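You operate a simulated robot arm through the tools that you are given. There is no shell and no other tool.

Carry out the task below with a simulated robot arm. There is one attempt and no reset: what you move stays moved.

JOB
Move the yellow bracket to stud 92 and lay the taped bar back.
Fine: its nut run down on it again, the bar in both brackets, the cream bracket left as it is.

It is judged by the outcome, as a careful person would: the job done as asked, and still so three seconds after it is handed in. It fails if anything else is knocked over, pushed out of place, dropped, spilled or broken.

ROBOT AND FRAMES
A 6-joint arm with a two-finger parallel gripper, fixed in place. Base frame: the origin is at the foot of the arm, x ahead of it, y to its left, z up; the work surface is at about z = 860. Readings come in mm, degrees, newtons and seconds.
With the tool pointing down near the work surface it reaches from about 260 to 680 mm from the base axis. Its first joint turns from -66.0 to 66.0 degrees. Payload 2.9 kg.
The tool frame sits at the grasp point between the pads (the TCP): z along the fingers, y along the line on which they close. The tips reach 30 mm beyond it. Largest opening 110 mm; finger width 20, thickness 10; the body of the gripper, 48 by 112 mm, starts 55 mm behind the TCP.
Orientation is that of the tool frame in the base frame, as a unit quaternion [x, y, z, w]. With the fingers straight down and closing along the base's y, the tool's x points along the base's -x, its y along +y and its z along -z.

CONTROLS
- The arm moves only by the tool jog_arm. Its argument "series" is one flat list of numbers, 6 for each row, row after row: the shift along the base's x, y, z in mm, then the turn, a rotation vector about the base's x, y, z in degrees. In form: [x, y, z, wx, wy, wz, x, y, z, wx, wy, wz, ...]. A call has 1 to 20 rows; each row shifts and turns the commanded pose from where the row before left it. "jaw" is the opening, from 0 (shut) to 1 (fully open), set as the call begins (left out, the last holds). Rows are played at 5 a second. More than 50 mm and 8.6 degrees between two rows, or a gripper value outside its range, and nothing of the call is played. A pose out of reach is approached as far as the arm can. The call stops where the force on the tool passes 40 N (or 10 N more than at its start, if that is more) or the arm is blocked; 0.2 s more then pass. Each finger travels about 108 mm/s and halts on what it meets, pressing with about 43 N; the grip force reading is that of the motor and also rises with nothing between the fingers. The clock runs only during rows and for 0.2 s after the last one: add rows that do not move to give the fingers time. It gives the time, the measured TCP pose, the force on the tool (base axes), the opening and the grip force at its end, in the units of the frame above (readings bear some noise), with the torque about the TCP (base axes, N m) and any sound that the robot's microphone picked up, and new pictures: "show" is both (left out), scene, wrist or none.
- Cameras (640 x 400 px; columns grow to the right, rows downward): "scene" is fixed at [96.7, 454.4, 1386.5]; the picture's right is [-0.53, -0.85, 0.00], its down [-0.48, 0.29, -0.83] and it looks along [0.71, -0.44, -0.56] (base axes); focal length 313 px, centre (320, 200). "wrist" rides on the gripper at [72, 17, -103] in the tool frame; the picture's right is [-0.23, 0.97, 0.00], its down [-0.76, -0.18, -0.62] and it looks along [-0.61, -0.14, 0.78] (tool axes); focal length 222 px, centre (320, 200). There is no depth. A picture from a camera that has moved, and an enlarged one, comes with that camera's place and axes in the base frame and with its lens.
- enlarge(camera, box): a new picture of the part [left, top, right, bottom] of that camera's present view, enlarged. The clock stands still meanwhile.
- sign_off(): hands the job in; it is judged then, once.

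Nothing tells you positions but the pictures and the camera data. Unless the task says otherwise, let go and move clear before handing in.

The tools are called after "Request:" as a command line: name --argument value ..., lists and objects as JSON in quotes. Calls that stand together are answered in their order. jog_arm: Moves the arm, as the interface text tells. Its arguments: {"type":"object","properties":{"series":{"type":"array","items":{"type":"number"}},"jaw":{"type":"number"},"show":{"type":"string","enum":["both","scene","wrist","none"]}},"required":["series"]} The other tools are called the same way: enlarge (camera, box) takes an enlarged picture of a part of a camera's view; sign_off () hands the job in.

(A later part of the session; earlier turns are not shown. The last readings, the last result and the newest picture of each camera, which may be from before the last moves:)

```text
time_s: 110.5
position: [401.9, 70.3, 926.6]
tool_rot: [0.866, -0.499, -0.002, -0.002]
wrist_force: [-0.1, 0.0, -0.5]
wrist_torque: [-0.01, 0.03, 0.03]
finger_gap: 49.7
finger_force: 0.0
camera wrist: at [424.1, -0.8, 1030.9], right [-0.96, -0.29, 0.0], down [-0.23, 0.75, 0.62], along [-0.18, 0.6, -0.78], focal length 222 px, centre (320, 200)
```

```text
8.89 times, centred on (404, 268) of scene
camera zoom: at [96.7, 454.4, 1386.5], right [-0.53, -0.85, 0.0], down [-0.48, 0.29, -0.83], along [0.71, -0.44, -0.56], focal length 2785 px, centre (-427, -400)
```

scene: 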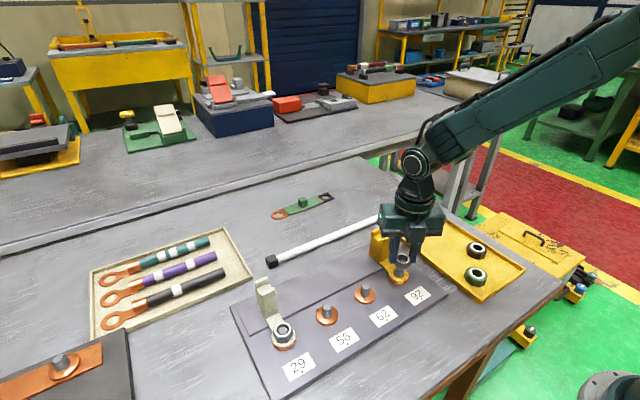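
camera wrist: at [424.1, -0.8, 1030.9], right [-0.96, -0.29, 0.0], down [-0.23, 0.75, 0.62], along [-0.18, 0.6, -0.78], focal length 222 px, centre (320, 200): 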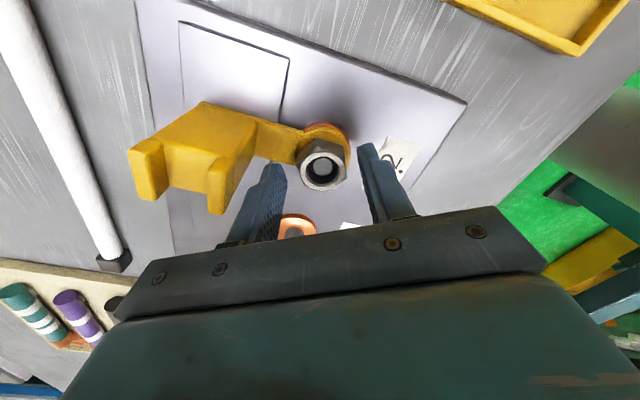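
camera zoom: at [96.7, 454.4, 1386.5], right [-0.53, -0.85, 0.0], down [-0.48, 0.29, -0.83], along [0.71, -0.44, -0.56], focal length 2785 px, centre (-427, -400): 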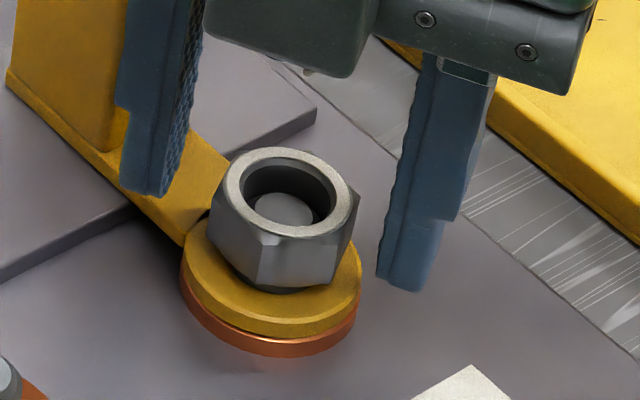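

Slight offset remains; I'll shift (−0.7, −1.1) and grip the nut.

Request:
jog_arm --series '[-0.7, -1.1, 0, 0, 0, 0, 0, 0, 0, 0, 0, 0]' --show "none"

Request:
jog_arm --series '[0, 0, 0, 0, 0, 0, 0, 0, 0, 0, 0, 0, 0, 0, 0, 0, 0, 0]' --jaw 0 --show "wrist"

Request:
enlarge --camera "scene" --box '[374, 245, 434, 290]'

```text
time_s: 111.1
position: [399.8, 68.9, 926.6]
tool_rot: [0.866, -0.499, -0.001, 0.0]
wrist_force: [0.6, 0.5, -0.3]
wrist_torque: [-0.01, -0.02, -0.04]
finger_gap: 49.6
finger_force: 0.1
```

```text
time_s: 111.9
position: [400.6, 70.4, 927.7]
tool_rot: [0.867, -0.499, -0.001, -0.001]
wrist_force: [-0.5, 0.0, 0.1]
wrist_torque: [0.0, 0.01, -0.03]
finger_gap: 29.0
finger_force: 43.4
camera wrist: at [423.0, -2.3, 1030.9], right [-0.96, -0.29, 0.0], down [-0.23, 0.75, 0.62], along [-0.18, 0.6, -0.78], focal length 222 px, centre (320, 200)
```

wrist: 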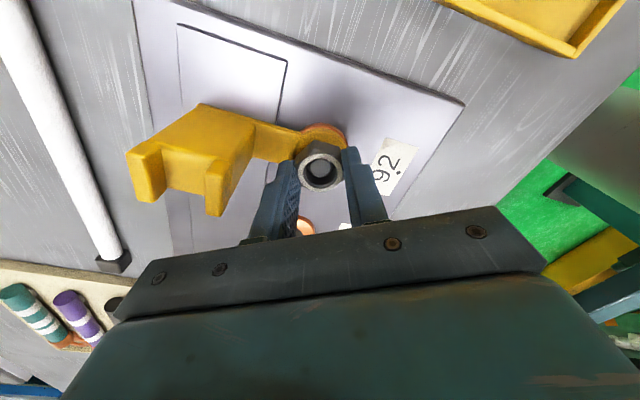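

```text
8.89 times, centred on (404, 268) of scene
camera zoom: at [96.7, 454.3, 1386.6], right [-0.53, -0.85, 0.0], down [-0.48, 0.29, -0.83], along [0.71, -0.44, -0.56], focal length 2785 px, centre (-427, -400)
```

zoom: 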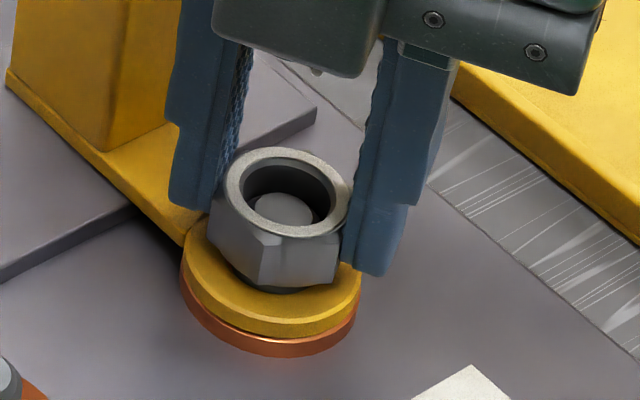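

Gripped with negligible load. I'll start turning clockwise with a gentle matching descent.

Request:
jog_arm --series '[0, 0, -0.08, 0, 0, -8.4, 0, 0, -0.08, 0, 0, -8.4, 0, 0, -0.08, 0, 0, -8.4, 0, 0, -0.08, 0, 0, -8.4, 0, 0, -0.08, 0, 0, -8.4, 0, 0, 0, 0, 0, 0]' --show "none"

Request:
enlarge --camera "scene" --box '[374, 245, 434, 290]'

Request:
enlarge --camera "wrist" --box '[272, 120, 368, 200]'

```text
time_s: 113.3
position: [399.6, 68.9, 926.7]
tool_rot: [-0.629, 0.777, 0.001, 0.0]
wrist_force: [-4.7, -0.4, 7.3]
wrist_torque: [-0.02, 0.17, -0.02]
finger_gap: 29.1
finger_force: 43.1
```

```text
8.89 times, centred on (404, 268) of scene
camera zoom: at [96.5, 454.3, 1386.6], right [-0.53, -0.85, 0.0], down [-0.48, 0.29, -0.83], along [0.71, -0.44, -0.56], focal length 2785 px, centre (-427, -400)
```

zoom: 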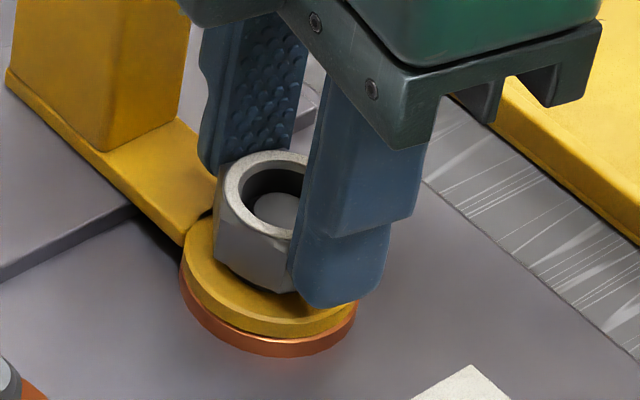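

```text
5.00 times, centred on (320, 160) of wrist
camera zoom: at [368.8, 1.4, 1029.7], right [-0.91, 0.43, 0.0], down [0.33, 0.71, 0.62], along [0.27, 0.57, -0.78], focal length 1111 px, centre (320, 400)
```

zoom: 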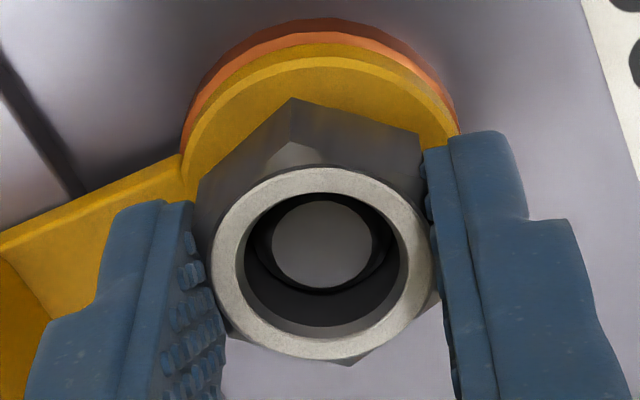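

The thread has engaged (slight up-force). Continuing clockwise.

Request:
jog_arm --series '[0, 0, -0.05, 0, 0, -8.4, 0, 0, -0.05, 0, 0, -8.4, 0, 0, -0.05, 0, 0, -8.4, 0, 0, -0.05, 0, 0, -8.4, 0, 0, -0.05, 0, 0, -8.4, 0, 0, -0.05, 0, 0, -8.4, 0, 0, -0.05, 0, 0, -8.4, 0, 0, -0.05, 0, 0, -8.4, 0, 0, 0, 0, 0, 0]' --show "none"

Request:
enlarge --camera "scene" --box '[374, 245, 434, 290]'

```text
time_s: 115.3
position: [399.6, 70.6, 924.6]
tool_rot: [-0.094, 0.996, 0.001, -0.002]
wrist_force: [-18.2, 13.1, -7.1]
wrist_torque: [0.3, -0.02, 0.03]
finger_gap: 29.1
finger_force: 43.3
```

```text
8.89 times, centred on (404, 268) of scene
camera zoom: at [96.3, 454.7, 1386.5], right [-0.53, -0.85, 0.0], down [-0.48, 0.29, -0.83], along [0.71, -0.44, -0.56], focal length 2785 px, centre (-427, -400)
```

zoom: 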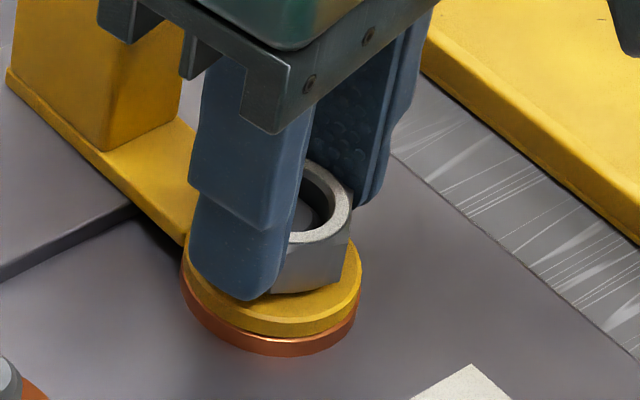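

Loads show the nut descending faster than I follow, plus some eccentricity. I'll relieve: shift (−1.2, +0.9, −0.6) and continue.

Request:
jog_arm --series '[-1.2, 0.9, -0.6, 0, 0, 0, 0, 0, 0, 0, 0, 0]' --show "none"

```text
time_s: 115.9
position: [399.4, 70.1, 924.3]
tool_rot: [-0.095, 0.995, 0.0, 0.0]
wrist_force: [-11.4, 11.3, -4.9]
wrist_torque: [0.08, 0.94, 0.03]
finger_gap: 29.2
finger_force: 42.9
```

I'll release, re-centre on the nut, and regrip at yaw ~131° for another long clockwise turn.

Request:
jog_arm --series '[0, 0, 0, 0, 0, 0, 0.35, 1.2, 1.0, 0, 0, 0, 0, 0, 0, 0, 0, 0]' --jaw 0.45 --show "wrist"

Request:
enlarge --camera "wrist" --box '[272, 120, 368, 200]'

Request:
enlarge --camera "scene" --box '[374, 245, 434, 290]'

```text
time_s: 116.7
position: [400.1, 70.2, 926.3]
tool_rot: [-0.095, 0.995, 0.0, 0.002]
wrist_force: [0.5, -0.1, 0.2]
wrist_torque: [0.0, 0.0, 0.01]
finger_gap: 49.4
finger_force: 0.0
camera wrist: at [326.3, 73.3, 1029.7], right [0.04, 1.0, 0.0], down [0.78, -0.03, 0.62], along [0.62, -0.02, -0.78], focal length 222 px, centre (320, 200)
```

wrist: 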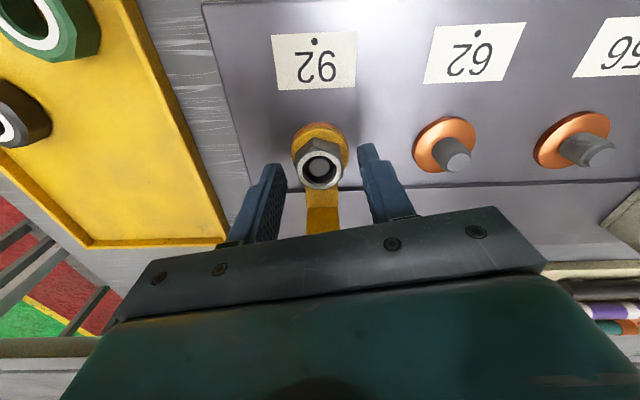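

```text
5.00 times, centred on (320, 160) of wrist
camera zoom: at [326.3, 73.3, 1029.7], right [0.04, 1.0, 0.0], down [0.78, -0.03, 0.62], along [0.62, -0.02, -0.78], focal length 1111 px, centre (320, 400)
```

zoom: 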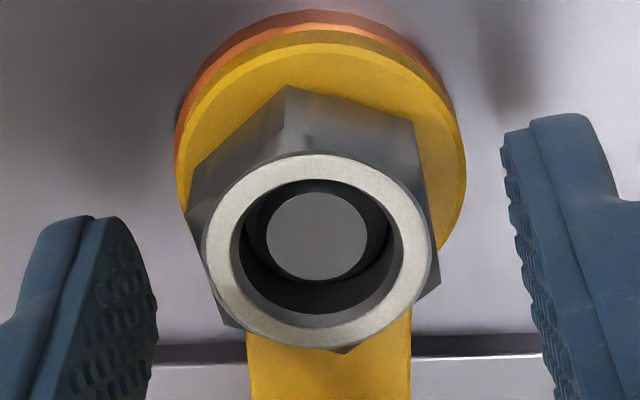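

```text
8.89 times, centred on (404, 268) of scene
camera zoom: at [96.7, 454.4, 1386.5], right [-0.53, -0.85, 0.0], down [-0.48, 0.29, -0.83], along [0.71, -0.44, -0.56], focal length 2785 px, centre (-427, -400)
```

zoom: 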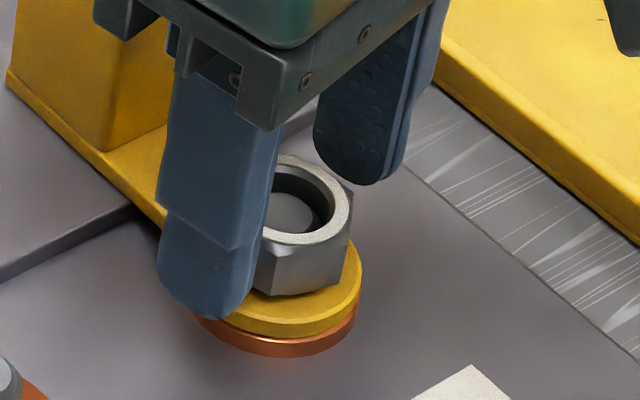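

The nut has come down ~2.6 mm and is nearly seated. I'll rotate back open to yaw ~131° and regrip.

Request:
jog_arm --series '[-0.3, -0.4, 0, 0, 0, 8, 0, 0, 0, 0, 0, 8, 0, 0, 0, 0, 0, 8, 0, 0, 0, 0, 0, 8, 0, 0, 0, 0, 0, 8, 0, 0, 0, 0, 0, 8, 0, 0, 0, 0, 0, 8, 0, 0, 0, 0, 0, 8, 0, 0, 0, 0, 0, 8, 0, 0, 0, 0, 0, 8, 0, 0, 0, 0, 0, 8, 0, 0, 0, 0, 0, 8, 0, 0, 0, 0, 0, 8, 0, 0, 0, 0, 0, 8, 0, 0, -1, 0, 0, 8, 0, 0, 0, 0, 0, 0]' --show "none"

Request:
enlarge --camera "wrist" --box '[272, 120, 368, 200]'

Request:
enlarge --camera "scene" --box '[374, 245, 434, 290]'

```text
time_s: 120.1
position: [399.1, 70.0, 925.8]
tool_rot: [0.91, -0.414, -0.002, -0.001]
wrist_force: [0.1, -0.2, 0.6]
wrist_torque: [0.02, -0.03, 0.04]
finger_gap: 49.4
finger_force: 0.1
```

```text
5.00 times, centred on (320, 160) of wrist
camera zoom: at [434.7, 4.8, 1028.8], right [-0.88, -0.47, 0.0], down [-0.37, 0.69, 0.62], along [-0.29, 0.55, -0.78], focal length 1111 px, centre (320, 400)
```

zoom: 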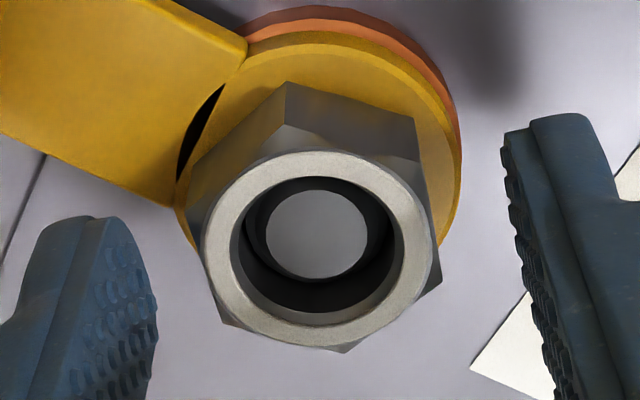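

```text
8.89 times, centred on (404, 268) of scene
camera zoom: at [96.7, 454.4, 1386.5], right [-0.53, -0.85, 0.0], down [-0.48, 0.29, -0.83], along [0.71, -0.44, -0.56], focal length 2785 px, centre (-427, -400)
```

zoom: 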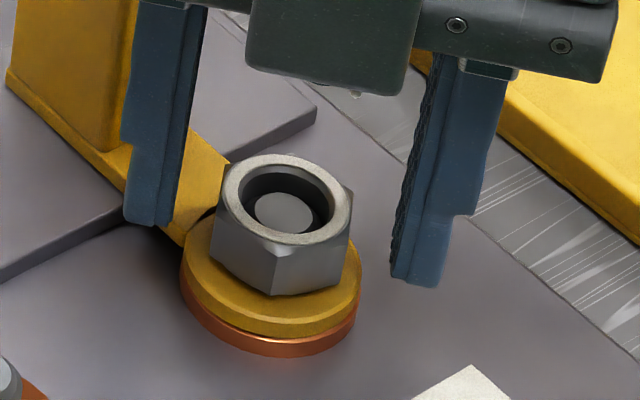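

The nut stays at the same spot in the tool view after 120° of turn, so I'm truly centred. I'll grip and turn clockwise again.

Request:
jog_arm --series '[0, 0, 0, 0, 0, 0, 0, 0, 0, 0, 0, 0, 0, 0, 0, 0, 0, 0]' --jaw 0 --show "none"

Request:
jog_arm --series '[0, 0, -0.15, 0, 0, -8, 0, 0, -0.15, 0, 0, -8, 0, 0, -0.15, 0, 0, -8, 0, 0, -0.15, 0, 0, -8, 0, 0, 0, 0, 0, 0]' --show "none"

```text
time_s: 120.9
position: [398.1, 71.8, 925.3]
tool_rot: [0.91, -0.415, -0.001, 0.0]
wrist_force: [1.7, 2.4, 0.0]
wrist_torque: [0.0, -0.03, -0.04]
finger_gap: 28.8
finger_force: 43.5
```

```text
time_s: 122.1
position: [398.3, 72.0, 923.1]
tool_rot: [0.76, -0.65, 0.001, -0.002]
wrist_force: [3.7, 9.5, 2.8]
wrist_torque: [0.17, 0.06, -0.02]
finger_gap: 28.9
finger_force: 42.9
```

Request:
jog_arm --series '[0, 0.3, -0.1, 0, 0, -8, 0, 0, -0.1, 0, 0, -8, 0, 0, -0.1, 0, 0, -8, 0, 0, -0.1, 0, 0, -8, 0, 0, -0.1, 0, 0, -8, 0, 0, 0, 0, 0, 0]' --show "none"

Request:
enlarge --camera "scene" --box '[374, 245, 434, 290]'

```text
time_s: 123.5
position: [401.4, 70.0, 924.2]
tool_rot: [-0.49, 0.872, -0.001, 0.002]
wrist_force: [19.8, 6.5, -8.5]
wrist_torque: [-0.02, -0.02, 0.01]
finger_gap: 29.1
finger_force: 43.2
```

```text
8.89 times, centred on (404, 268) of scene
camera zoom: at [97.3, 454.5, 1386.4], right [-0.53, -0.85, 0.0], down [-0.48, 0.29, -0.83], along [0.71, -0.44, -0.56], focal length 2785 px, centre (-427, -400)
```

zoom: 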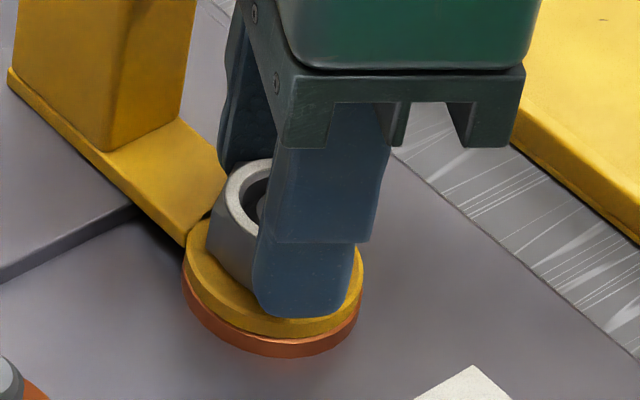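

Request:
jog_arm --series '[1.3, 0.4, -0.6, 0, 0, 0, 0, 0, 0, 0, 0, 0]' --show "none"

Request:
jog_arm --series '[0, 0, -0.12, 0, 0, -8, 0, 0, -0.12, 0, 0, -8, 0, 0, -0.12, 0, 0, -8, 0, 0, -0.12, 0, 0, -8, 0, 0, 0, 0, 0, 0]' --show "none"

```text
time_s: 124.1
position: [400.6, 70.5, 923.5]
tool_rot: [-0.491, 0.871, 0.0, 0.001]
wrist_force: [9.2, 0.8, 2.4]
wrist_torque: [0.11, -0.52, 0.02]
finger_gap: 28.9
finger_force: 42.6
```

```text
time_s: 125.3
position: [401.6, 70.0, 921.4]
tool_rot: [-0.23, 0.973, 0.0, 0.001]
wrist_force: [12.2, -5.2, 0.9]
wrist_torque: [-0.15, -0.37, 0.01]
finger_gap: 29.0
finger_force: 43.3
```

Request:
jog_arm --series '[0.6, -0.3, -0.1, 0, 0, -8, 0, 0, -0.1, 0, 0, -8, 0, 0, -0.1, 0, 0, -8, 0, 0, -0.1, 0, 0, -8, 0, 0, 0, 0, 0, 0]' --show "none"

Request:
enlarge --camera "wrist" --box '[272, 120, 368, 200]'

Request:
enlarge --camera "scene" --box '[374, 245, 434, 290]'

```text
time_s: 126.5
position: [400.8, 69.3, 923.1]
tool_rot: [0.046, 0.999, -0.001, 0.0]
wrist_force: [7.5, -13.0, 3.4]
wrist_torque: [-0.19, -0.48, 0.26]
finger_gap: 33.3
finger_force: 42.9
```

```text
5.00 times, centred on (320, 160) of wrist
camera zoom: at [331.1, 93.5, 1026.5], right [0.32, 0.95, 0.0], down [0.74, -0.25, 0.62], along [0.59, -0.2, -0.78], focal length 1111 px, centre (320, 400)
```

zoom: 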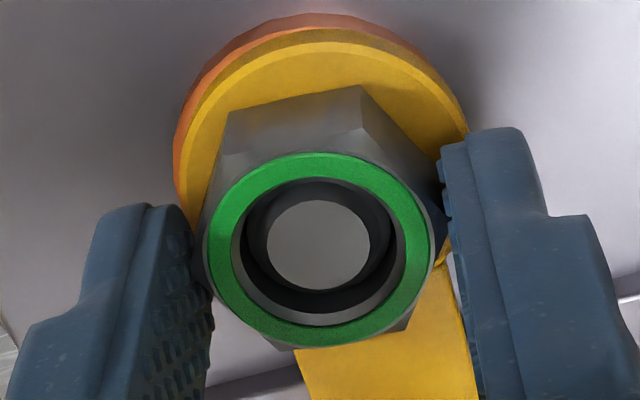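

```text
8.89 times, centred on (404, 268) of scene
camera zoom: at [96.8, 454.0, 1386.7], right [-0.53, -0.85, 0.0], down [-0.48, 0.29, -0.83], along [0.71, -0.44, -0.56], focal length 2785 px, centre (-427, -400)
```

zoom: 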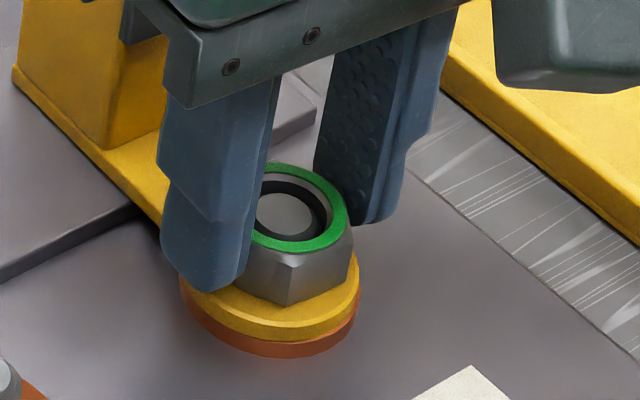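

The nut's ring has turned green and the pads slipped on the hex: it's run down tight. I'll release and rise to inspect the bracket.

Request:
jog_arm --series '[0, 0, 0, 0, 0, 0, 0, 0, 0, 0, 0, 0, 0, 0, 0, 0, 0, 0]' --jaw 0.55 --show "none"

Request:
jog_arm --series '[0, 0, 25, 0, 0, 0, 0, 0, 40, 0, 0, 0, 0, 0, 50, 0, 0, 0, -20, 10, 20, 0, 0, 5.3, 0, 0, 0, 0, 0, 0]'

Request:
enlarge --camera "scene" --box '[350, 220, 450, 300]'

Request:
enlarge --camera "wrist" --box '[220, 50, 640, 230]'

```text
time_s: 127.3
position: [400.7, 71.9, 922.7]
tool_rot: [0.045, 0.999, 0.0, 0.0]
wrist_force: [0.4, -0.5, 1.0]
wrist_torque: [-0.02, 0.02, -0.02]
finger_gap: 60.4
finger_force: 0.1
```

```text
time_s: 128.5
position: [380.7, 81.9, 1056.8]
tool_rot: [-0.002, 1.0, 0.001, 0.001]
wrist_force: [-0.1, -0.4, 0.9]
wrist_torque: [0.03, 0.02, 0.0]
finger_gap: 60.8
finger_force: 0.1
camera wrist: at [307.8, 98.0, 1160.9], right [0.22, 0.97, 0.0], down [0.76, -0.17, 0.62], along [0.61, -0.14, -0.78], focal length 222 px, centre (320, 200)
```

scene: 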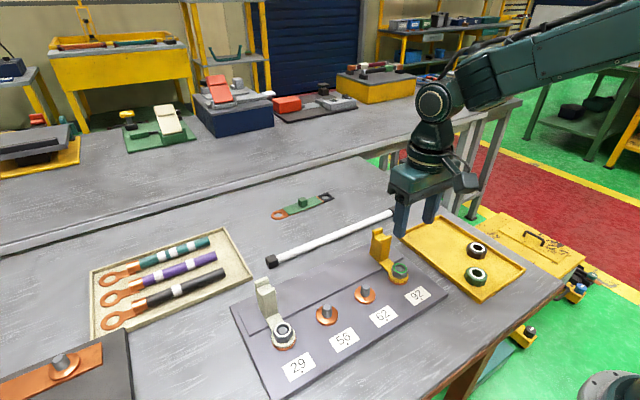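
wrist: 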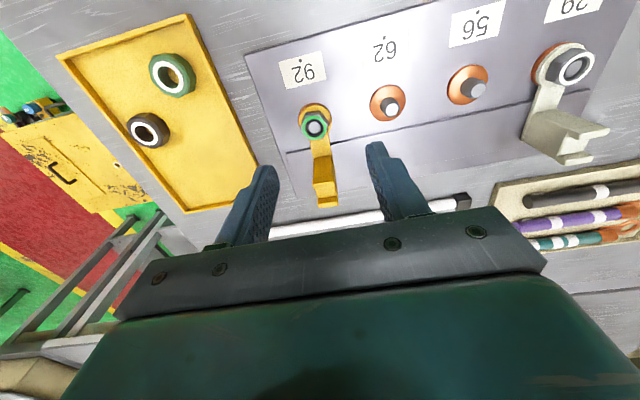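

```text
5.00 times, centred on (400, 260) of scene
camera zoom: at [96.7, 454.4, 1386.5], right [-0.53, -0.85, 0.0], down [-0.48, 0.29, -0.83], along [0.71, -0.44, -0.56], focal length 1566 px, centre (-80, -100)
```

zoom: 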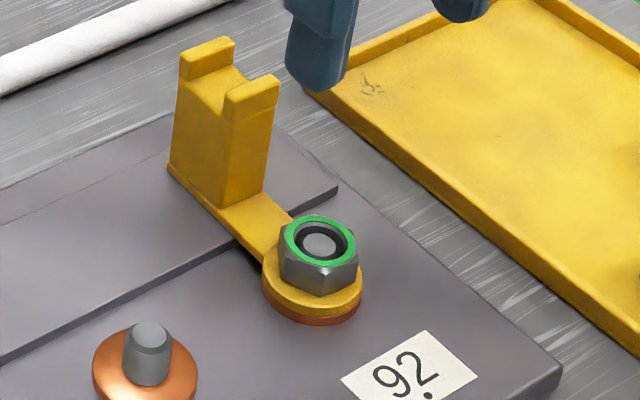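

```text
1.52 times, centred on (430, 140) of wrist
camera zoom: at [307.8, 98.0, 1160.9], right [0.22, 0.97, 0.0], down [0.76, -0.17, 0.62], along [0.61, -0.14, -0.78], focal length 338 px, centre (152, 291)
```

zoom: 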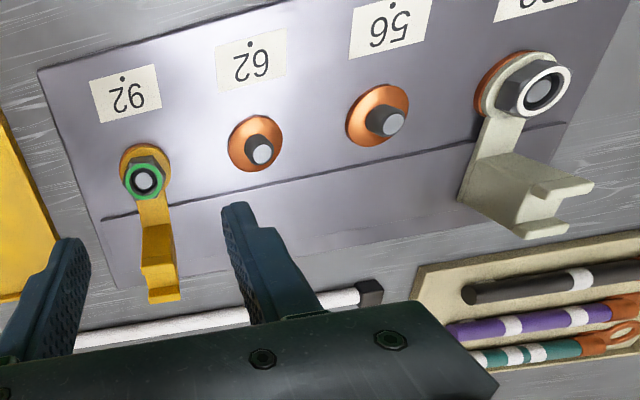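

Stud 92 now holds the yellow bracket with its nut tight, and the forks face the same way. Next I'll go fetch the bar: turn to yaw −90° and hover above its middle at (589.5, 90.5).

Request:
jog_arm --series '[18.98, 0.78, -4, 0, 0, -8.182, 18.98, 0.78, -4, 0, 0, -8.182, 18.98, 0.78, -4, 0, 0, -8.182, 18.98, 0.78, -4, 0, 0, -8.182, 18.98, 0.78, -4, 0, 0, -8.182, 18.98, 0.78, -4, 0, 0, -8.182, 18.98, 0.78, -4, 0, 0, -8.182, 18.98, 0.78, -4, 0, 0, -8.182, 18.98, 0.78, -4, 0, 0, -8.182, 18.98, 0.78, -4, 0, 0, -8.182, 18.98, 0.78, -4, 0, 0, -8.18, 0, 0, 0, 0, 0, 0]' --jaw 0.45

Request:
enlarge --camera "wrist" --box '[200, 0, 440, 240]'

```text
time_s: 131.1
position: [591.2, 90.0, 1014.1]
tool_rot: [0.706, 0.708, -0.001, 0.0]
wrist_force: [-0.5, -0.1, -0.2]
wrist_torque: [-0.01, -0.01, 0.01]
finger_gap: 49.5
finger_force: 0.1
camera wrist: at [607.8, 162.4, 1118.3], right [0.97, -0.23, 0.0], down [-0.18, -0.76, 0.62], along [-0.14, -0.61, -0.78], focal length 222 px, centre (320, 200)
```

scene: 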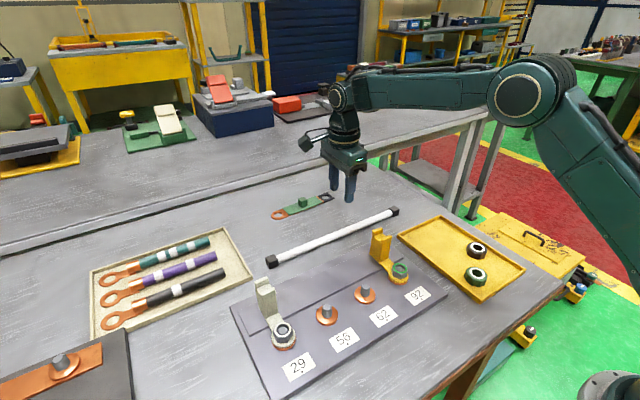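
wrist: 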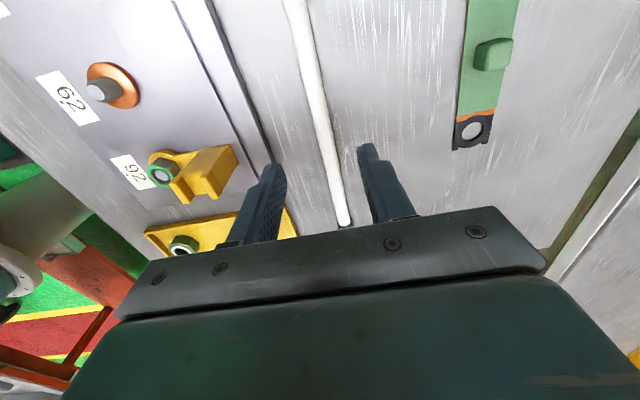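

```text
1.67 times, centred on (320, 120) of wrist
camera zoom: at [607.8, 162.4, 1118.3], right [0.97, -0.23, 0.0], down [-0.18, -0.76, 0.62], along [-0.14, -0.61, -0.78], focal length 370 px, centre (320, 333)
```

zoom: 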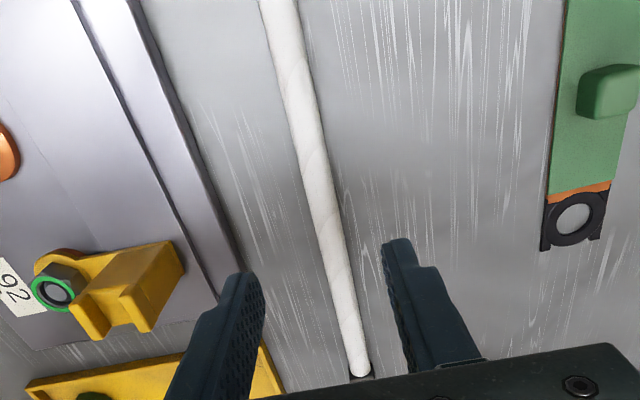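

The bar is between the fingers (about +1.5 mm in x). I'll descend to the same height at which I released it.

Request:
jog_arm --series '[1.5, 0, -40, 0, 0, 0, 0, 0, -40, 0, 0, 0, 0, 0, -25, 0, 0, 0, 0, 0, -10, 0, 0, 0, 0, 0, -4, 0, 0, 0, 0, 0, 0, 0, 0, 0]' --jaw 0.45 --show "wrist"

Request:
enlarge --camera "scene" --box '[300, 180, 400, 260]'

```text
time_s: 132.5
position: [591.5, 88.0, 894.2]
tool_rot: [0.706, 0.708, 0.0, 0.0]
wrist_force: [0.1, 0.3, -0.4]
wrist_torque: [0.01, -0.01, 0.01]
finger_gap: 49.4
finger_force: 0.0
camera wrist: at [608.8, 161.2, 998.4], right [0.97, -0.22, 0.0], down [-0.17, -0.76, 0.62], along [-0.14, -0.61, -0.78], focal length 222 px, centre (320, 200)
```

wrist: 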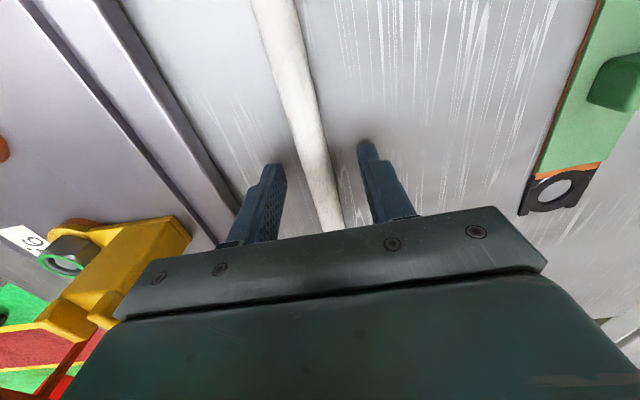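

```text
5.00 times, centred on (350, 220) of scene
camera zoom: at [96.7, 454.4, 1386.5], right [-0.53, -0.85, 0.0], down [-0.48, 0.29, -0.83], along [0.71, -0.44, -0.56], focal length 1566 px, centre (170, 100)
```

zoom: 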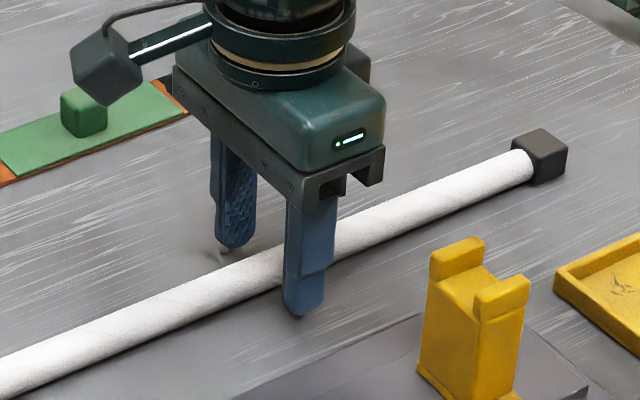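

In position. I'll close on the bar and lift slowly.

Request:
jog_arm --series '[0, 0, -0.3, 0, 0, 0, 0, 0, 0, 0, 0, 0, 0, 0, 0, 0, 0, 0, 0, 0, 0, 0, 0, 0]' --jaw 0 --show "none"

Request:
jog_arm --series '[0, 0, 4, 0, 0, 0, 0, 0, 8, 0, 0, 0, 0, 0, 10, 0, 0, 0, 0, 0, 0, 0, 0, 0]'

Request:
enlarge --camera "scene" --box '[250, 180, 410, 280]'

```text
time_s: 133.5
position: [590.4, 88.2, 894.8]
tool_rot: [0.706, 0.708, -0.001, 0.0]
wrist_force: [0.9, -1.0, -0.4]
wrist_torque: [0.03, 0.01, -0.01]
finger_gap: 18.1
finger_force: 43.1
```

```text
time_s: 134.5
position: [591.4, 90.4, 916.9]
tool_rot: [0.706, 0.708, -0.001, 0.0]
wrist_force: [0.4, -0.4, -1.8]
wrist_torque: [0.02, -0.02, -0.01]
finger_gap: 17.8
finger_force: 43.0
camera wrist: at [608.3, 162.6, 1020.4], right [0.97, -0.22, 0.0], down [-0.17, -0.76, 0.62], along [-0.14, -0.61, -0.78], focal length 222 px, centre (320, 200)
```

scene: 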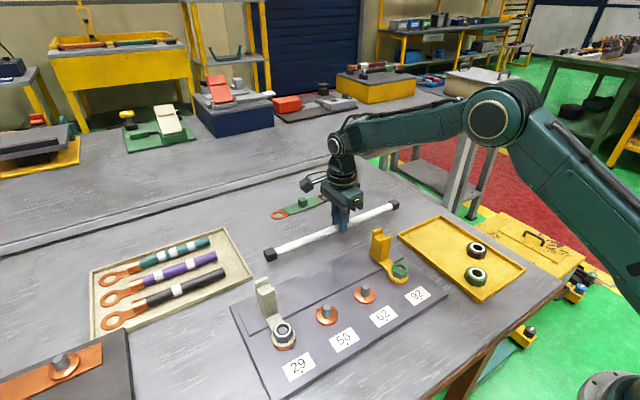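
wrist: 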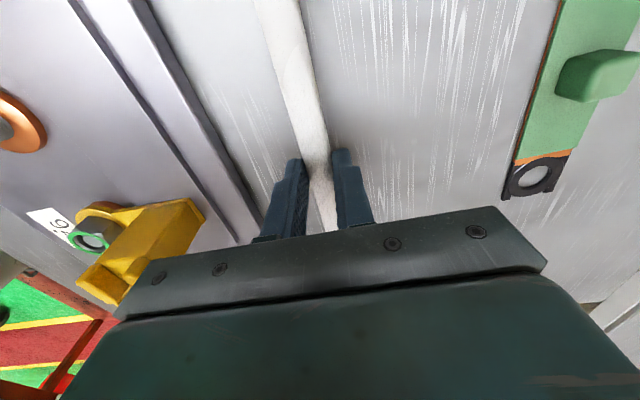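

```text
4.00 times, centred on (330, 230) of scene
camera zoom: at [96.7, 454.4, 1386.5], right [-0.53, -0.85, 0.0], down [-0.48, 0.29, -0.83], along [0.71, -0.44, -0.56], focal length 1253 px, centre (280, 80)
```

zoom: 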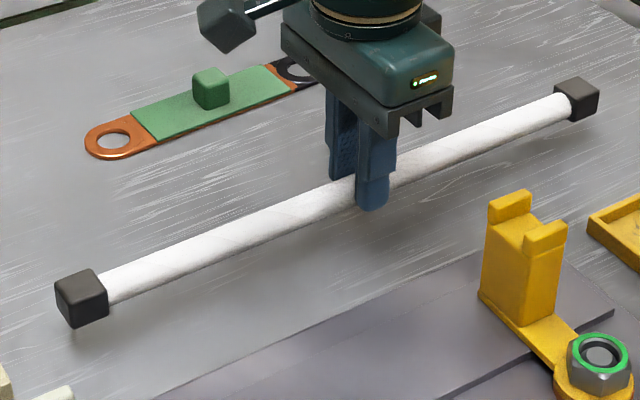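

Lifted level. I'll raise it clear and carry it over the forks, bar middle at about (466, 203).

Request:
jog_arm --series '[0, 0, 40, 0, 0, 0, 0, 0, 40, 0, 0, 0, 0, 0, 38, 0, 0, 0, -25, 22.7, 0, 0, 0, 0, -25, 22.7, 0, 0, 0, 0, -25, 22.7, 0, 0, 0, 0, -25, 22.7, 0, 0, 0, 0, -25, 22.7, 0, 0, 0, 0, 0, 0, -20, 0, 0, 0, 0, 0, 0, 0, 0, 0, 0, 0, 0, 0, 0, 0]'

Request:
enlarge --camera "scene" --box '[220, 190, 420, 310]'

Request:
enlarge --camera "wrist" --box '[180, 0, 420, 240]'

```text
time_s: 136.9
position: [467.4, 202.2, 1014.0]
tool_rot: [0.706, 0.708, -0.001, 0.0]
wrist_force: [-0.5, -0.5, -2.8]
wrist_torque: [-0.01, 0.0, 0.0]
finger_gap: 18.3
finger_force: 43.1
camera wrist: at [483.7, 274.9, 1118.0], right [0.97, -0.22, 0.0], down [-0.18, -0.76, 0.62], along [-0.14, -0.61, -0.78], focal length 222 px, centre (320, 200)
```

scene: 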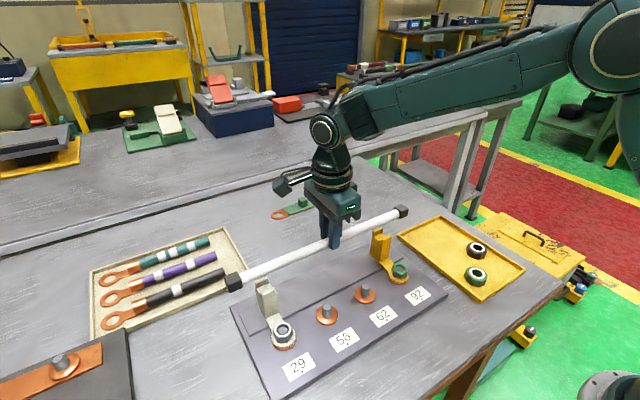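
wrist: 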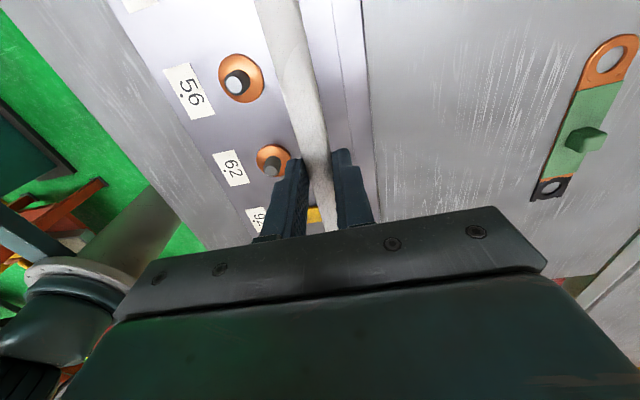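

```text
3.20 times, centred on (320, 250) of scene
camera zoom: at [96.7, 454.4, 1386.5], right [-0.53, -0.85, 0.0], down [-0.48, 0.29, -0.83], along [0.71, -0.44, -0.56], focal length 1003 px, centre (320, 40)
```

zoom: 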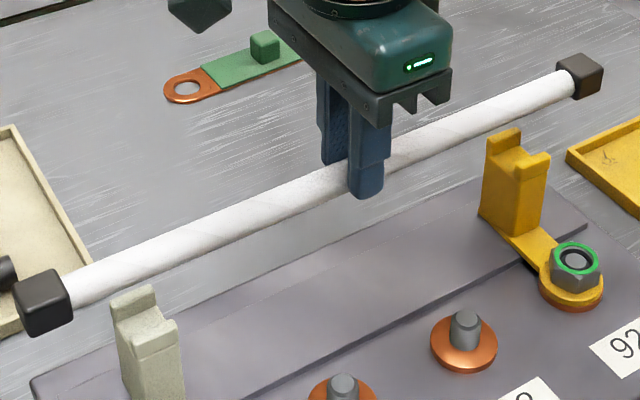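

```text
1.67 times, centred on (300, 120) of wrist
camera zoom: at [483.7, 274.9, 1118.0], right [0.97, -0.22, 0.0], down [-0.18, -0.76, 0.62], along [-0.14, -0.61, -0.78], focal length 370 px, centre (353, 333)
```

zoom: 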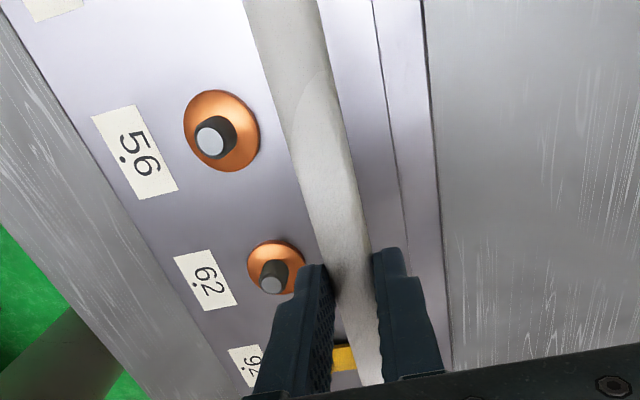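

The bar hovers above both forks. I'll zoom on each fork to check x alignment before lowering.

Request:
enlarge --camera "scene" --box '[360, 220, 408, 250]'

Request:
enlarge --camera "scene" --box '[220, 260, 300, 310]'

Request:
enlarge --camera "scene" --box '[360, 195, 420, 235]'

```text
13.33 times, centred on (384, 235) of scene
camera zoom: at [96.7, 454.4, 1386.5], right [-0.53, -0.85, 0.0], down [-0.48, 0.29, -0.83], along [0.71, -0.44, -0.56], focal length 4177 px, centre (-533, -267)
```

zoom: 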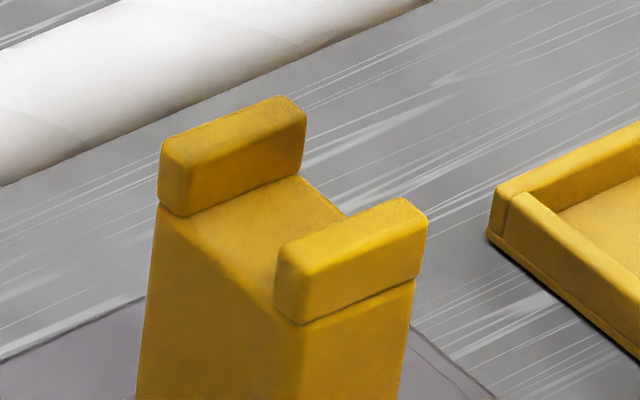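

```text
8.00 times, centred on (260, 285) of scene
camera zoom: at [96.7, 454.4, 1386.5], right [-0.53, -0.85, 0.0], down [-0.48, 0.29, -0.83], along [0.71, -0.44, -0.56], focal length 2506 px, centre (800, -480)
```

zoom: 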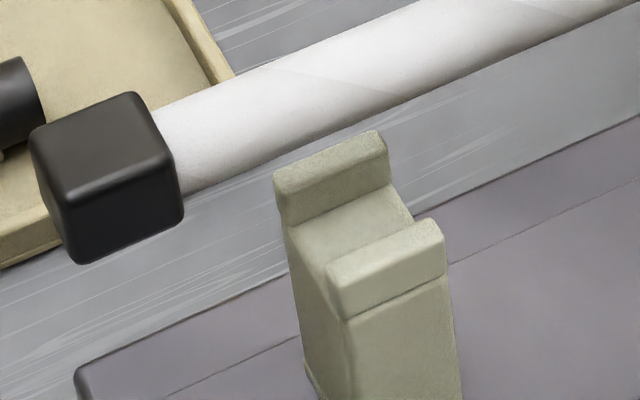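

```text
10.00 times, centred on (390, 215) of scene
camera zoom: at [96.7, 454.4, 1386.5], right [-0.53, -0.85, 0.0], down [-0.48, 0.29, -0.83], along [0.71, -0.44, -0.56], focal length 3133 px, centre (-380, 50)
```

zoom: 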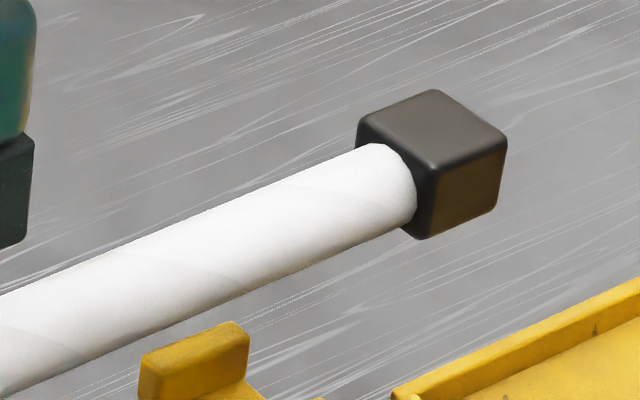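

The forks' notches line up (both about x=455–479) and the bar is parallel to them. I'll lower to just above the prongs and recheck.

Request:
jog_arm --series '[0, 0, -14, 0, 0, 0, 0, 0, -12, 0, 0, 0, 0, 0, -3, 0, 0, 0, 0, 0, 0, 0, 0, 0]'

Request:
enlarge --camera "scene" --box '[350, 210, 410, 255]'

Request:
enlarge --camera "scene" --box '[220, 265, 300, 315]'

Request:
enlarge --camera "wrist" --box '[260, 100, 380, 240]'

```text
time_s: 137.9
position: [466.9, 202.8, 984.0]
tool_rot: [0.706, 0.708, 0.0, 0.0]
wrist_force: [0.6, 0.3, -3.0]
wrist_torque: [-0.02, -0.01, 0.02]
finger_gap: 18.2
finger_force: 42.9
camera wrist: at [483.9, 275.6, 1088.3], right [0.97, -0.22, 0.0], down [-0.17, -0.76, 0.62], along [-0.14, -0.61, -0.78], focal length 222 px, centre (320, 200)
```

scene: 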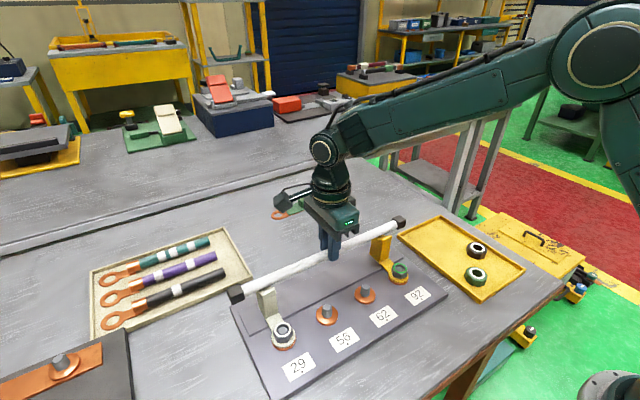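
wrist: 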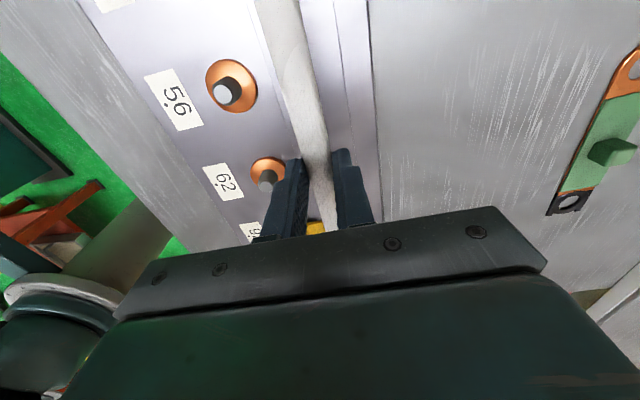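

```text
8.89 times, centred on (380, 232) of scene
camera zoom: at [96.7, 454.4, 1386.5], right [-0.53, -0.85, 0.0], down [-0.48, 0.29, -0.83], along [0.71, -0.44, -0.56], focal length 2785 px, centre (-213, -89)
```

zoom: 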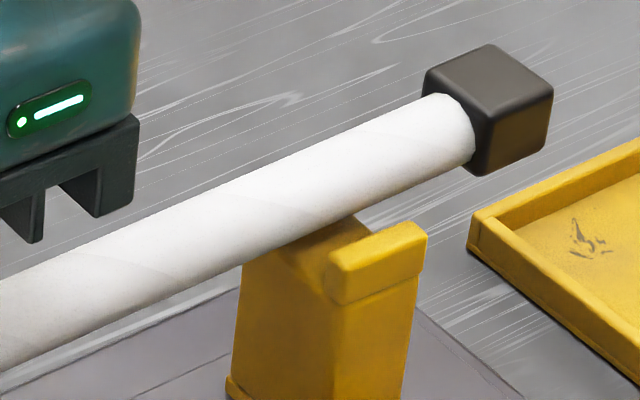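

```text
8.00 times, centred on (260, 290) of scene
camera zoom: at [96.7, 454.4, 1386.5], right [-0.53, -0.85, 0.0], down [-0.48, 0.29, -0.83], along [0.71, -0.44, -0.56], focal length 2506 px, centre (800, -520)
```

zoom: 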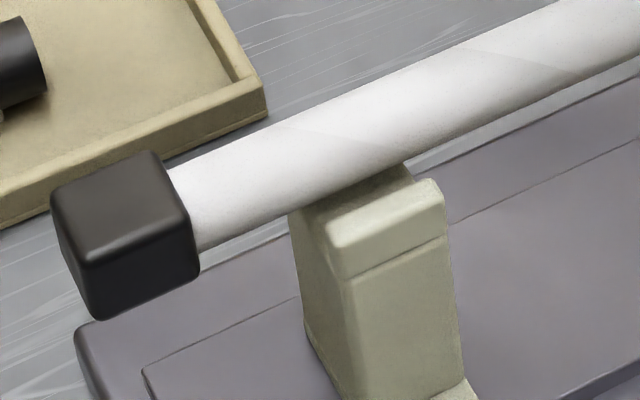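

```text
2.86 times, centred on (320, 170) of wrist
camera zoom: at [483.9, 275.6, 1088.3], right [0.97, -0.22, 0.0], down [-0.17, -0.76, 0.62], along [-0.14, -0.61, -0.78], focal length 635 px, centre (320, 286)
```

zoom: 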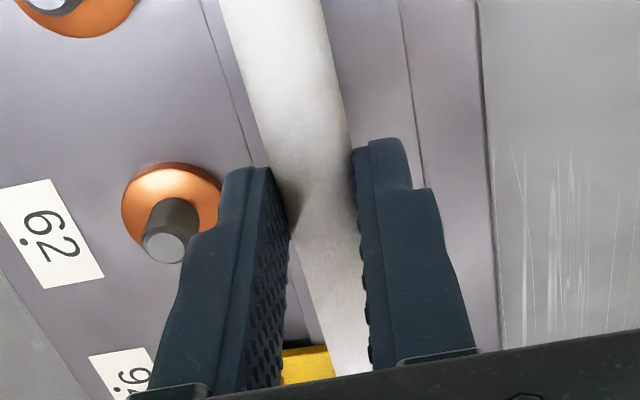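

The bar is centred over both notches (x≈465 in both views). I'll lower it gently into the forks.

Request:
jog_arm --series '[-0.3, 0, -3, 0, 0, 0, 0, 0, -3, 0, 0, 0, 0, 0, -2, 0, 0, 0, 0, 0, 0, 0, 0, 0]' --show "none"

Request:
enlarge --camera "scene" --box '[350, 210, 410, 255]'

Request:
enlarge --camera "scene" --box '[220, 265, 300, 315]'

```text
time_s: 138.9
position: [466.5, 203.3, 977.6]
tool_rot: [0.706, 0.709, 0.0, 0.001]
wrist_force: [-0.8, -0.1, 9.5]
wrist_torque: [-0.7, -0.04, -0.1]
finger_gap: 18.3
finger_force: 43.6
```

```text
8.89 times, centred on (380, 232) of scene
camera zoom: at [96.6, 454.3, 1386.6], right [-0.53, -0.85, 0.0], down [-0.48, 0.29, -0.83], along [0.71, -0.44, -0.56], focal length 2785 px, centre (-213, -89)
```

zoom: 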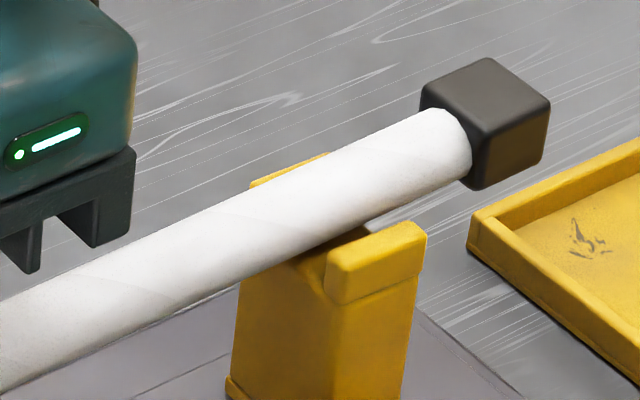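

```text
8.00 times, centred on (260, 290) of scene
camera zoom: at [96.6, 454.3, 1386.6], right [-0.53, -0.85, 0.0], down [-0.48, 0.29, -0.83], along [0.71, -0.44, -0.56], focal length 2506 px, centre (800, -520)
```

zoom: 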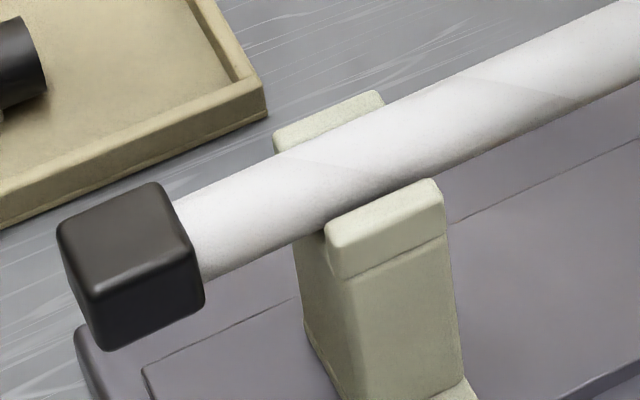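

I feel contact, with the yellow side touching first (tilt torque). I'll look closely at both forks.

Request:
enlarge --camera "scene" --box '[366, 220, 406, 250]'

Request:
enlarge --camera "scene" --box '[245, 270, 285, 300]'

Request:
enlarge --camera "wrist" --box '[290, 190, 350, 235]'

```text
13.33 times, centred on (386, 235) of scene
camera zoom: at [96.6, 454.3, 1386.6], right [-0.53, -0.85, 0.0], down [-0.48, 0.29, -0.83], along [0.71, -0.44, -0.56], focal length 4177 px, centre (-560, -267)
```

zoom: 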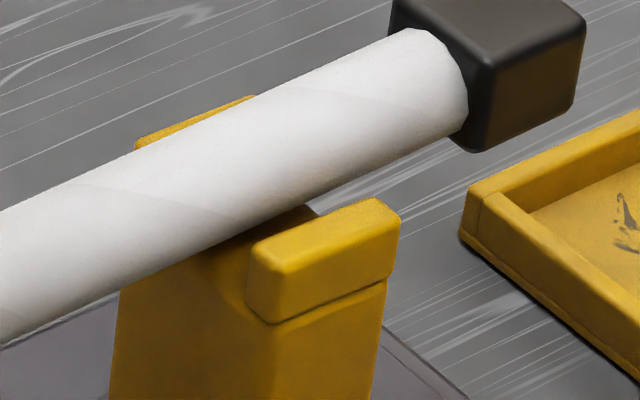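

```text
13.33 times, centred on (265, 285) of scene
camera zoom: at [96.6, 454.3, 1386.6], right [-0.53, -0.85, 0.0], down [-0.48, 0.29, -0.83], along [0.71, -0.44, -0.56], focal length 4177 px, centre (1053, -933)
```

zoom: 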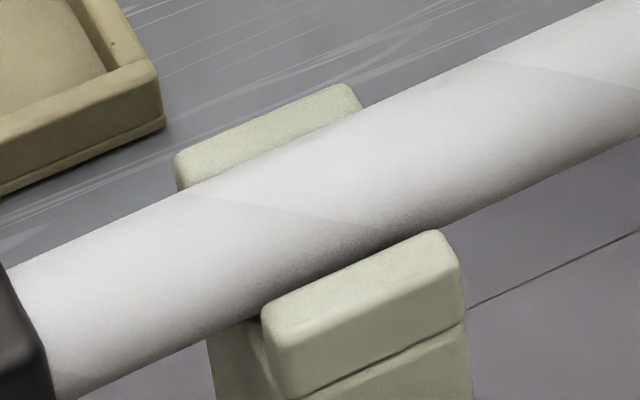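

```text
8.89 times, centred on (320, 212) of wrist
camera zoom: at [483.9, 275.6, 1080.9], right [0.97, -0.22, 0.0], down [-0.18, -0.76, 0.62], along [-0.14, -0.61, -0.78], focal length 1974 px, centre (320, 89)
```

zoom: 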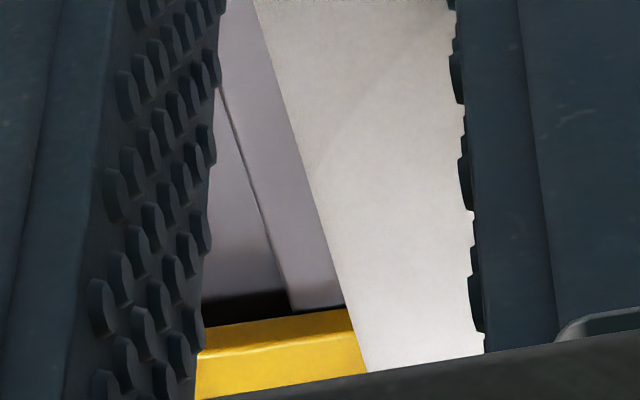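

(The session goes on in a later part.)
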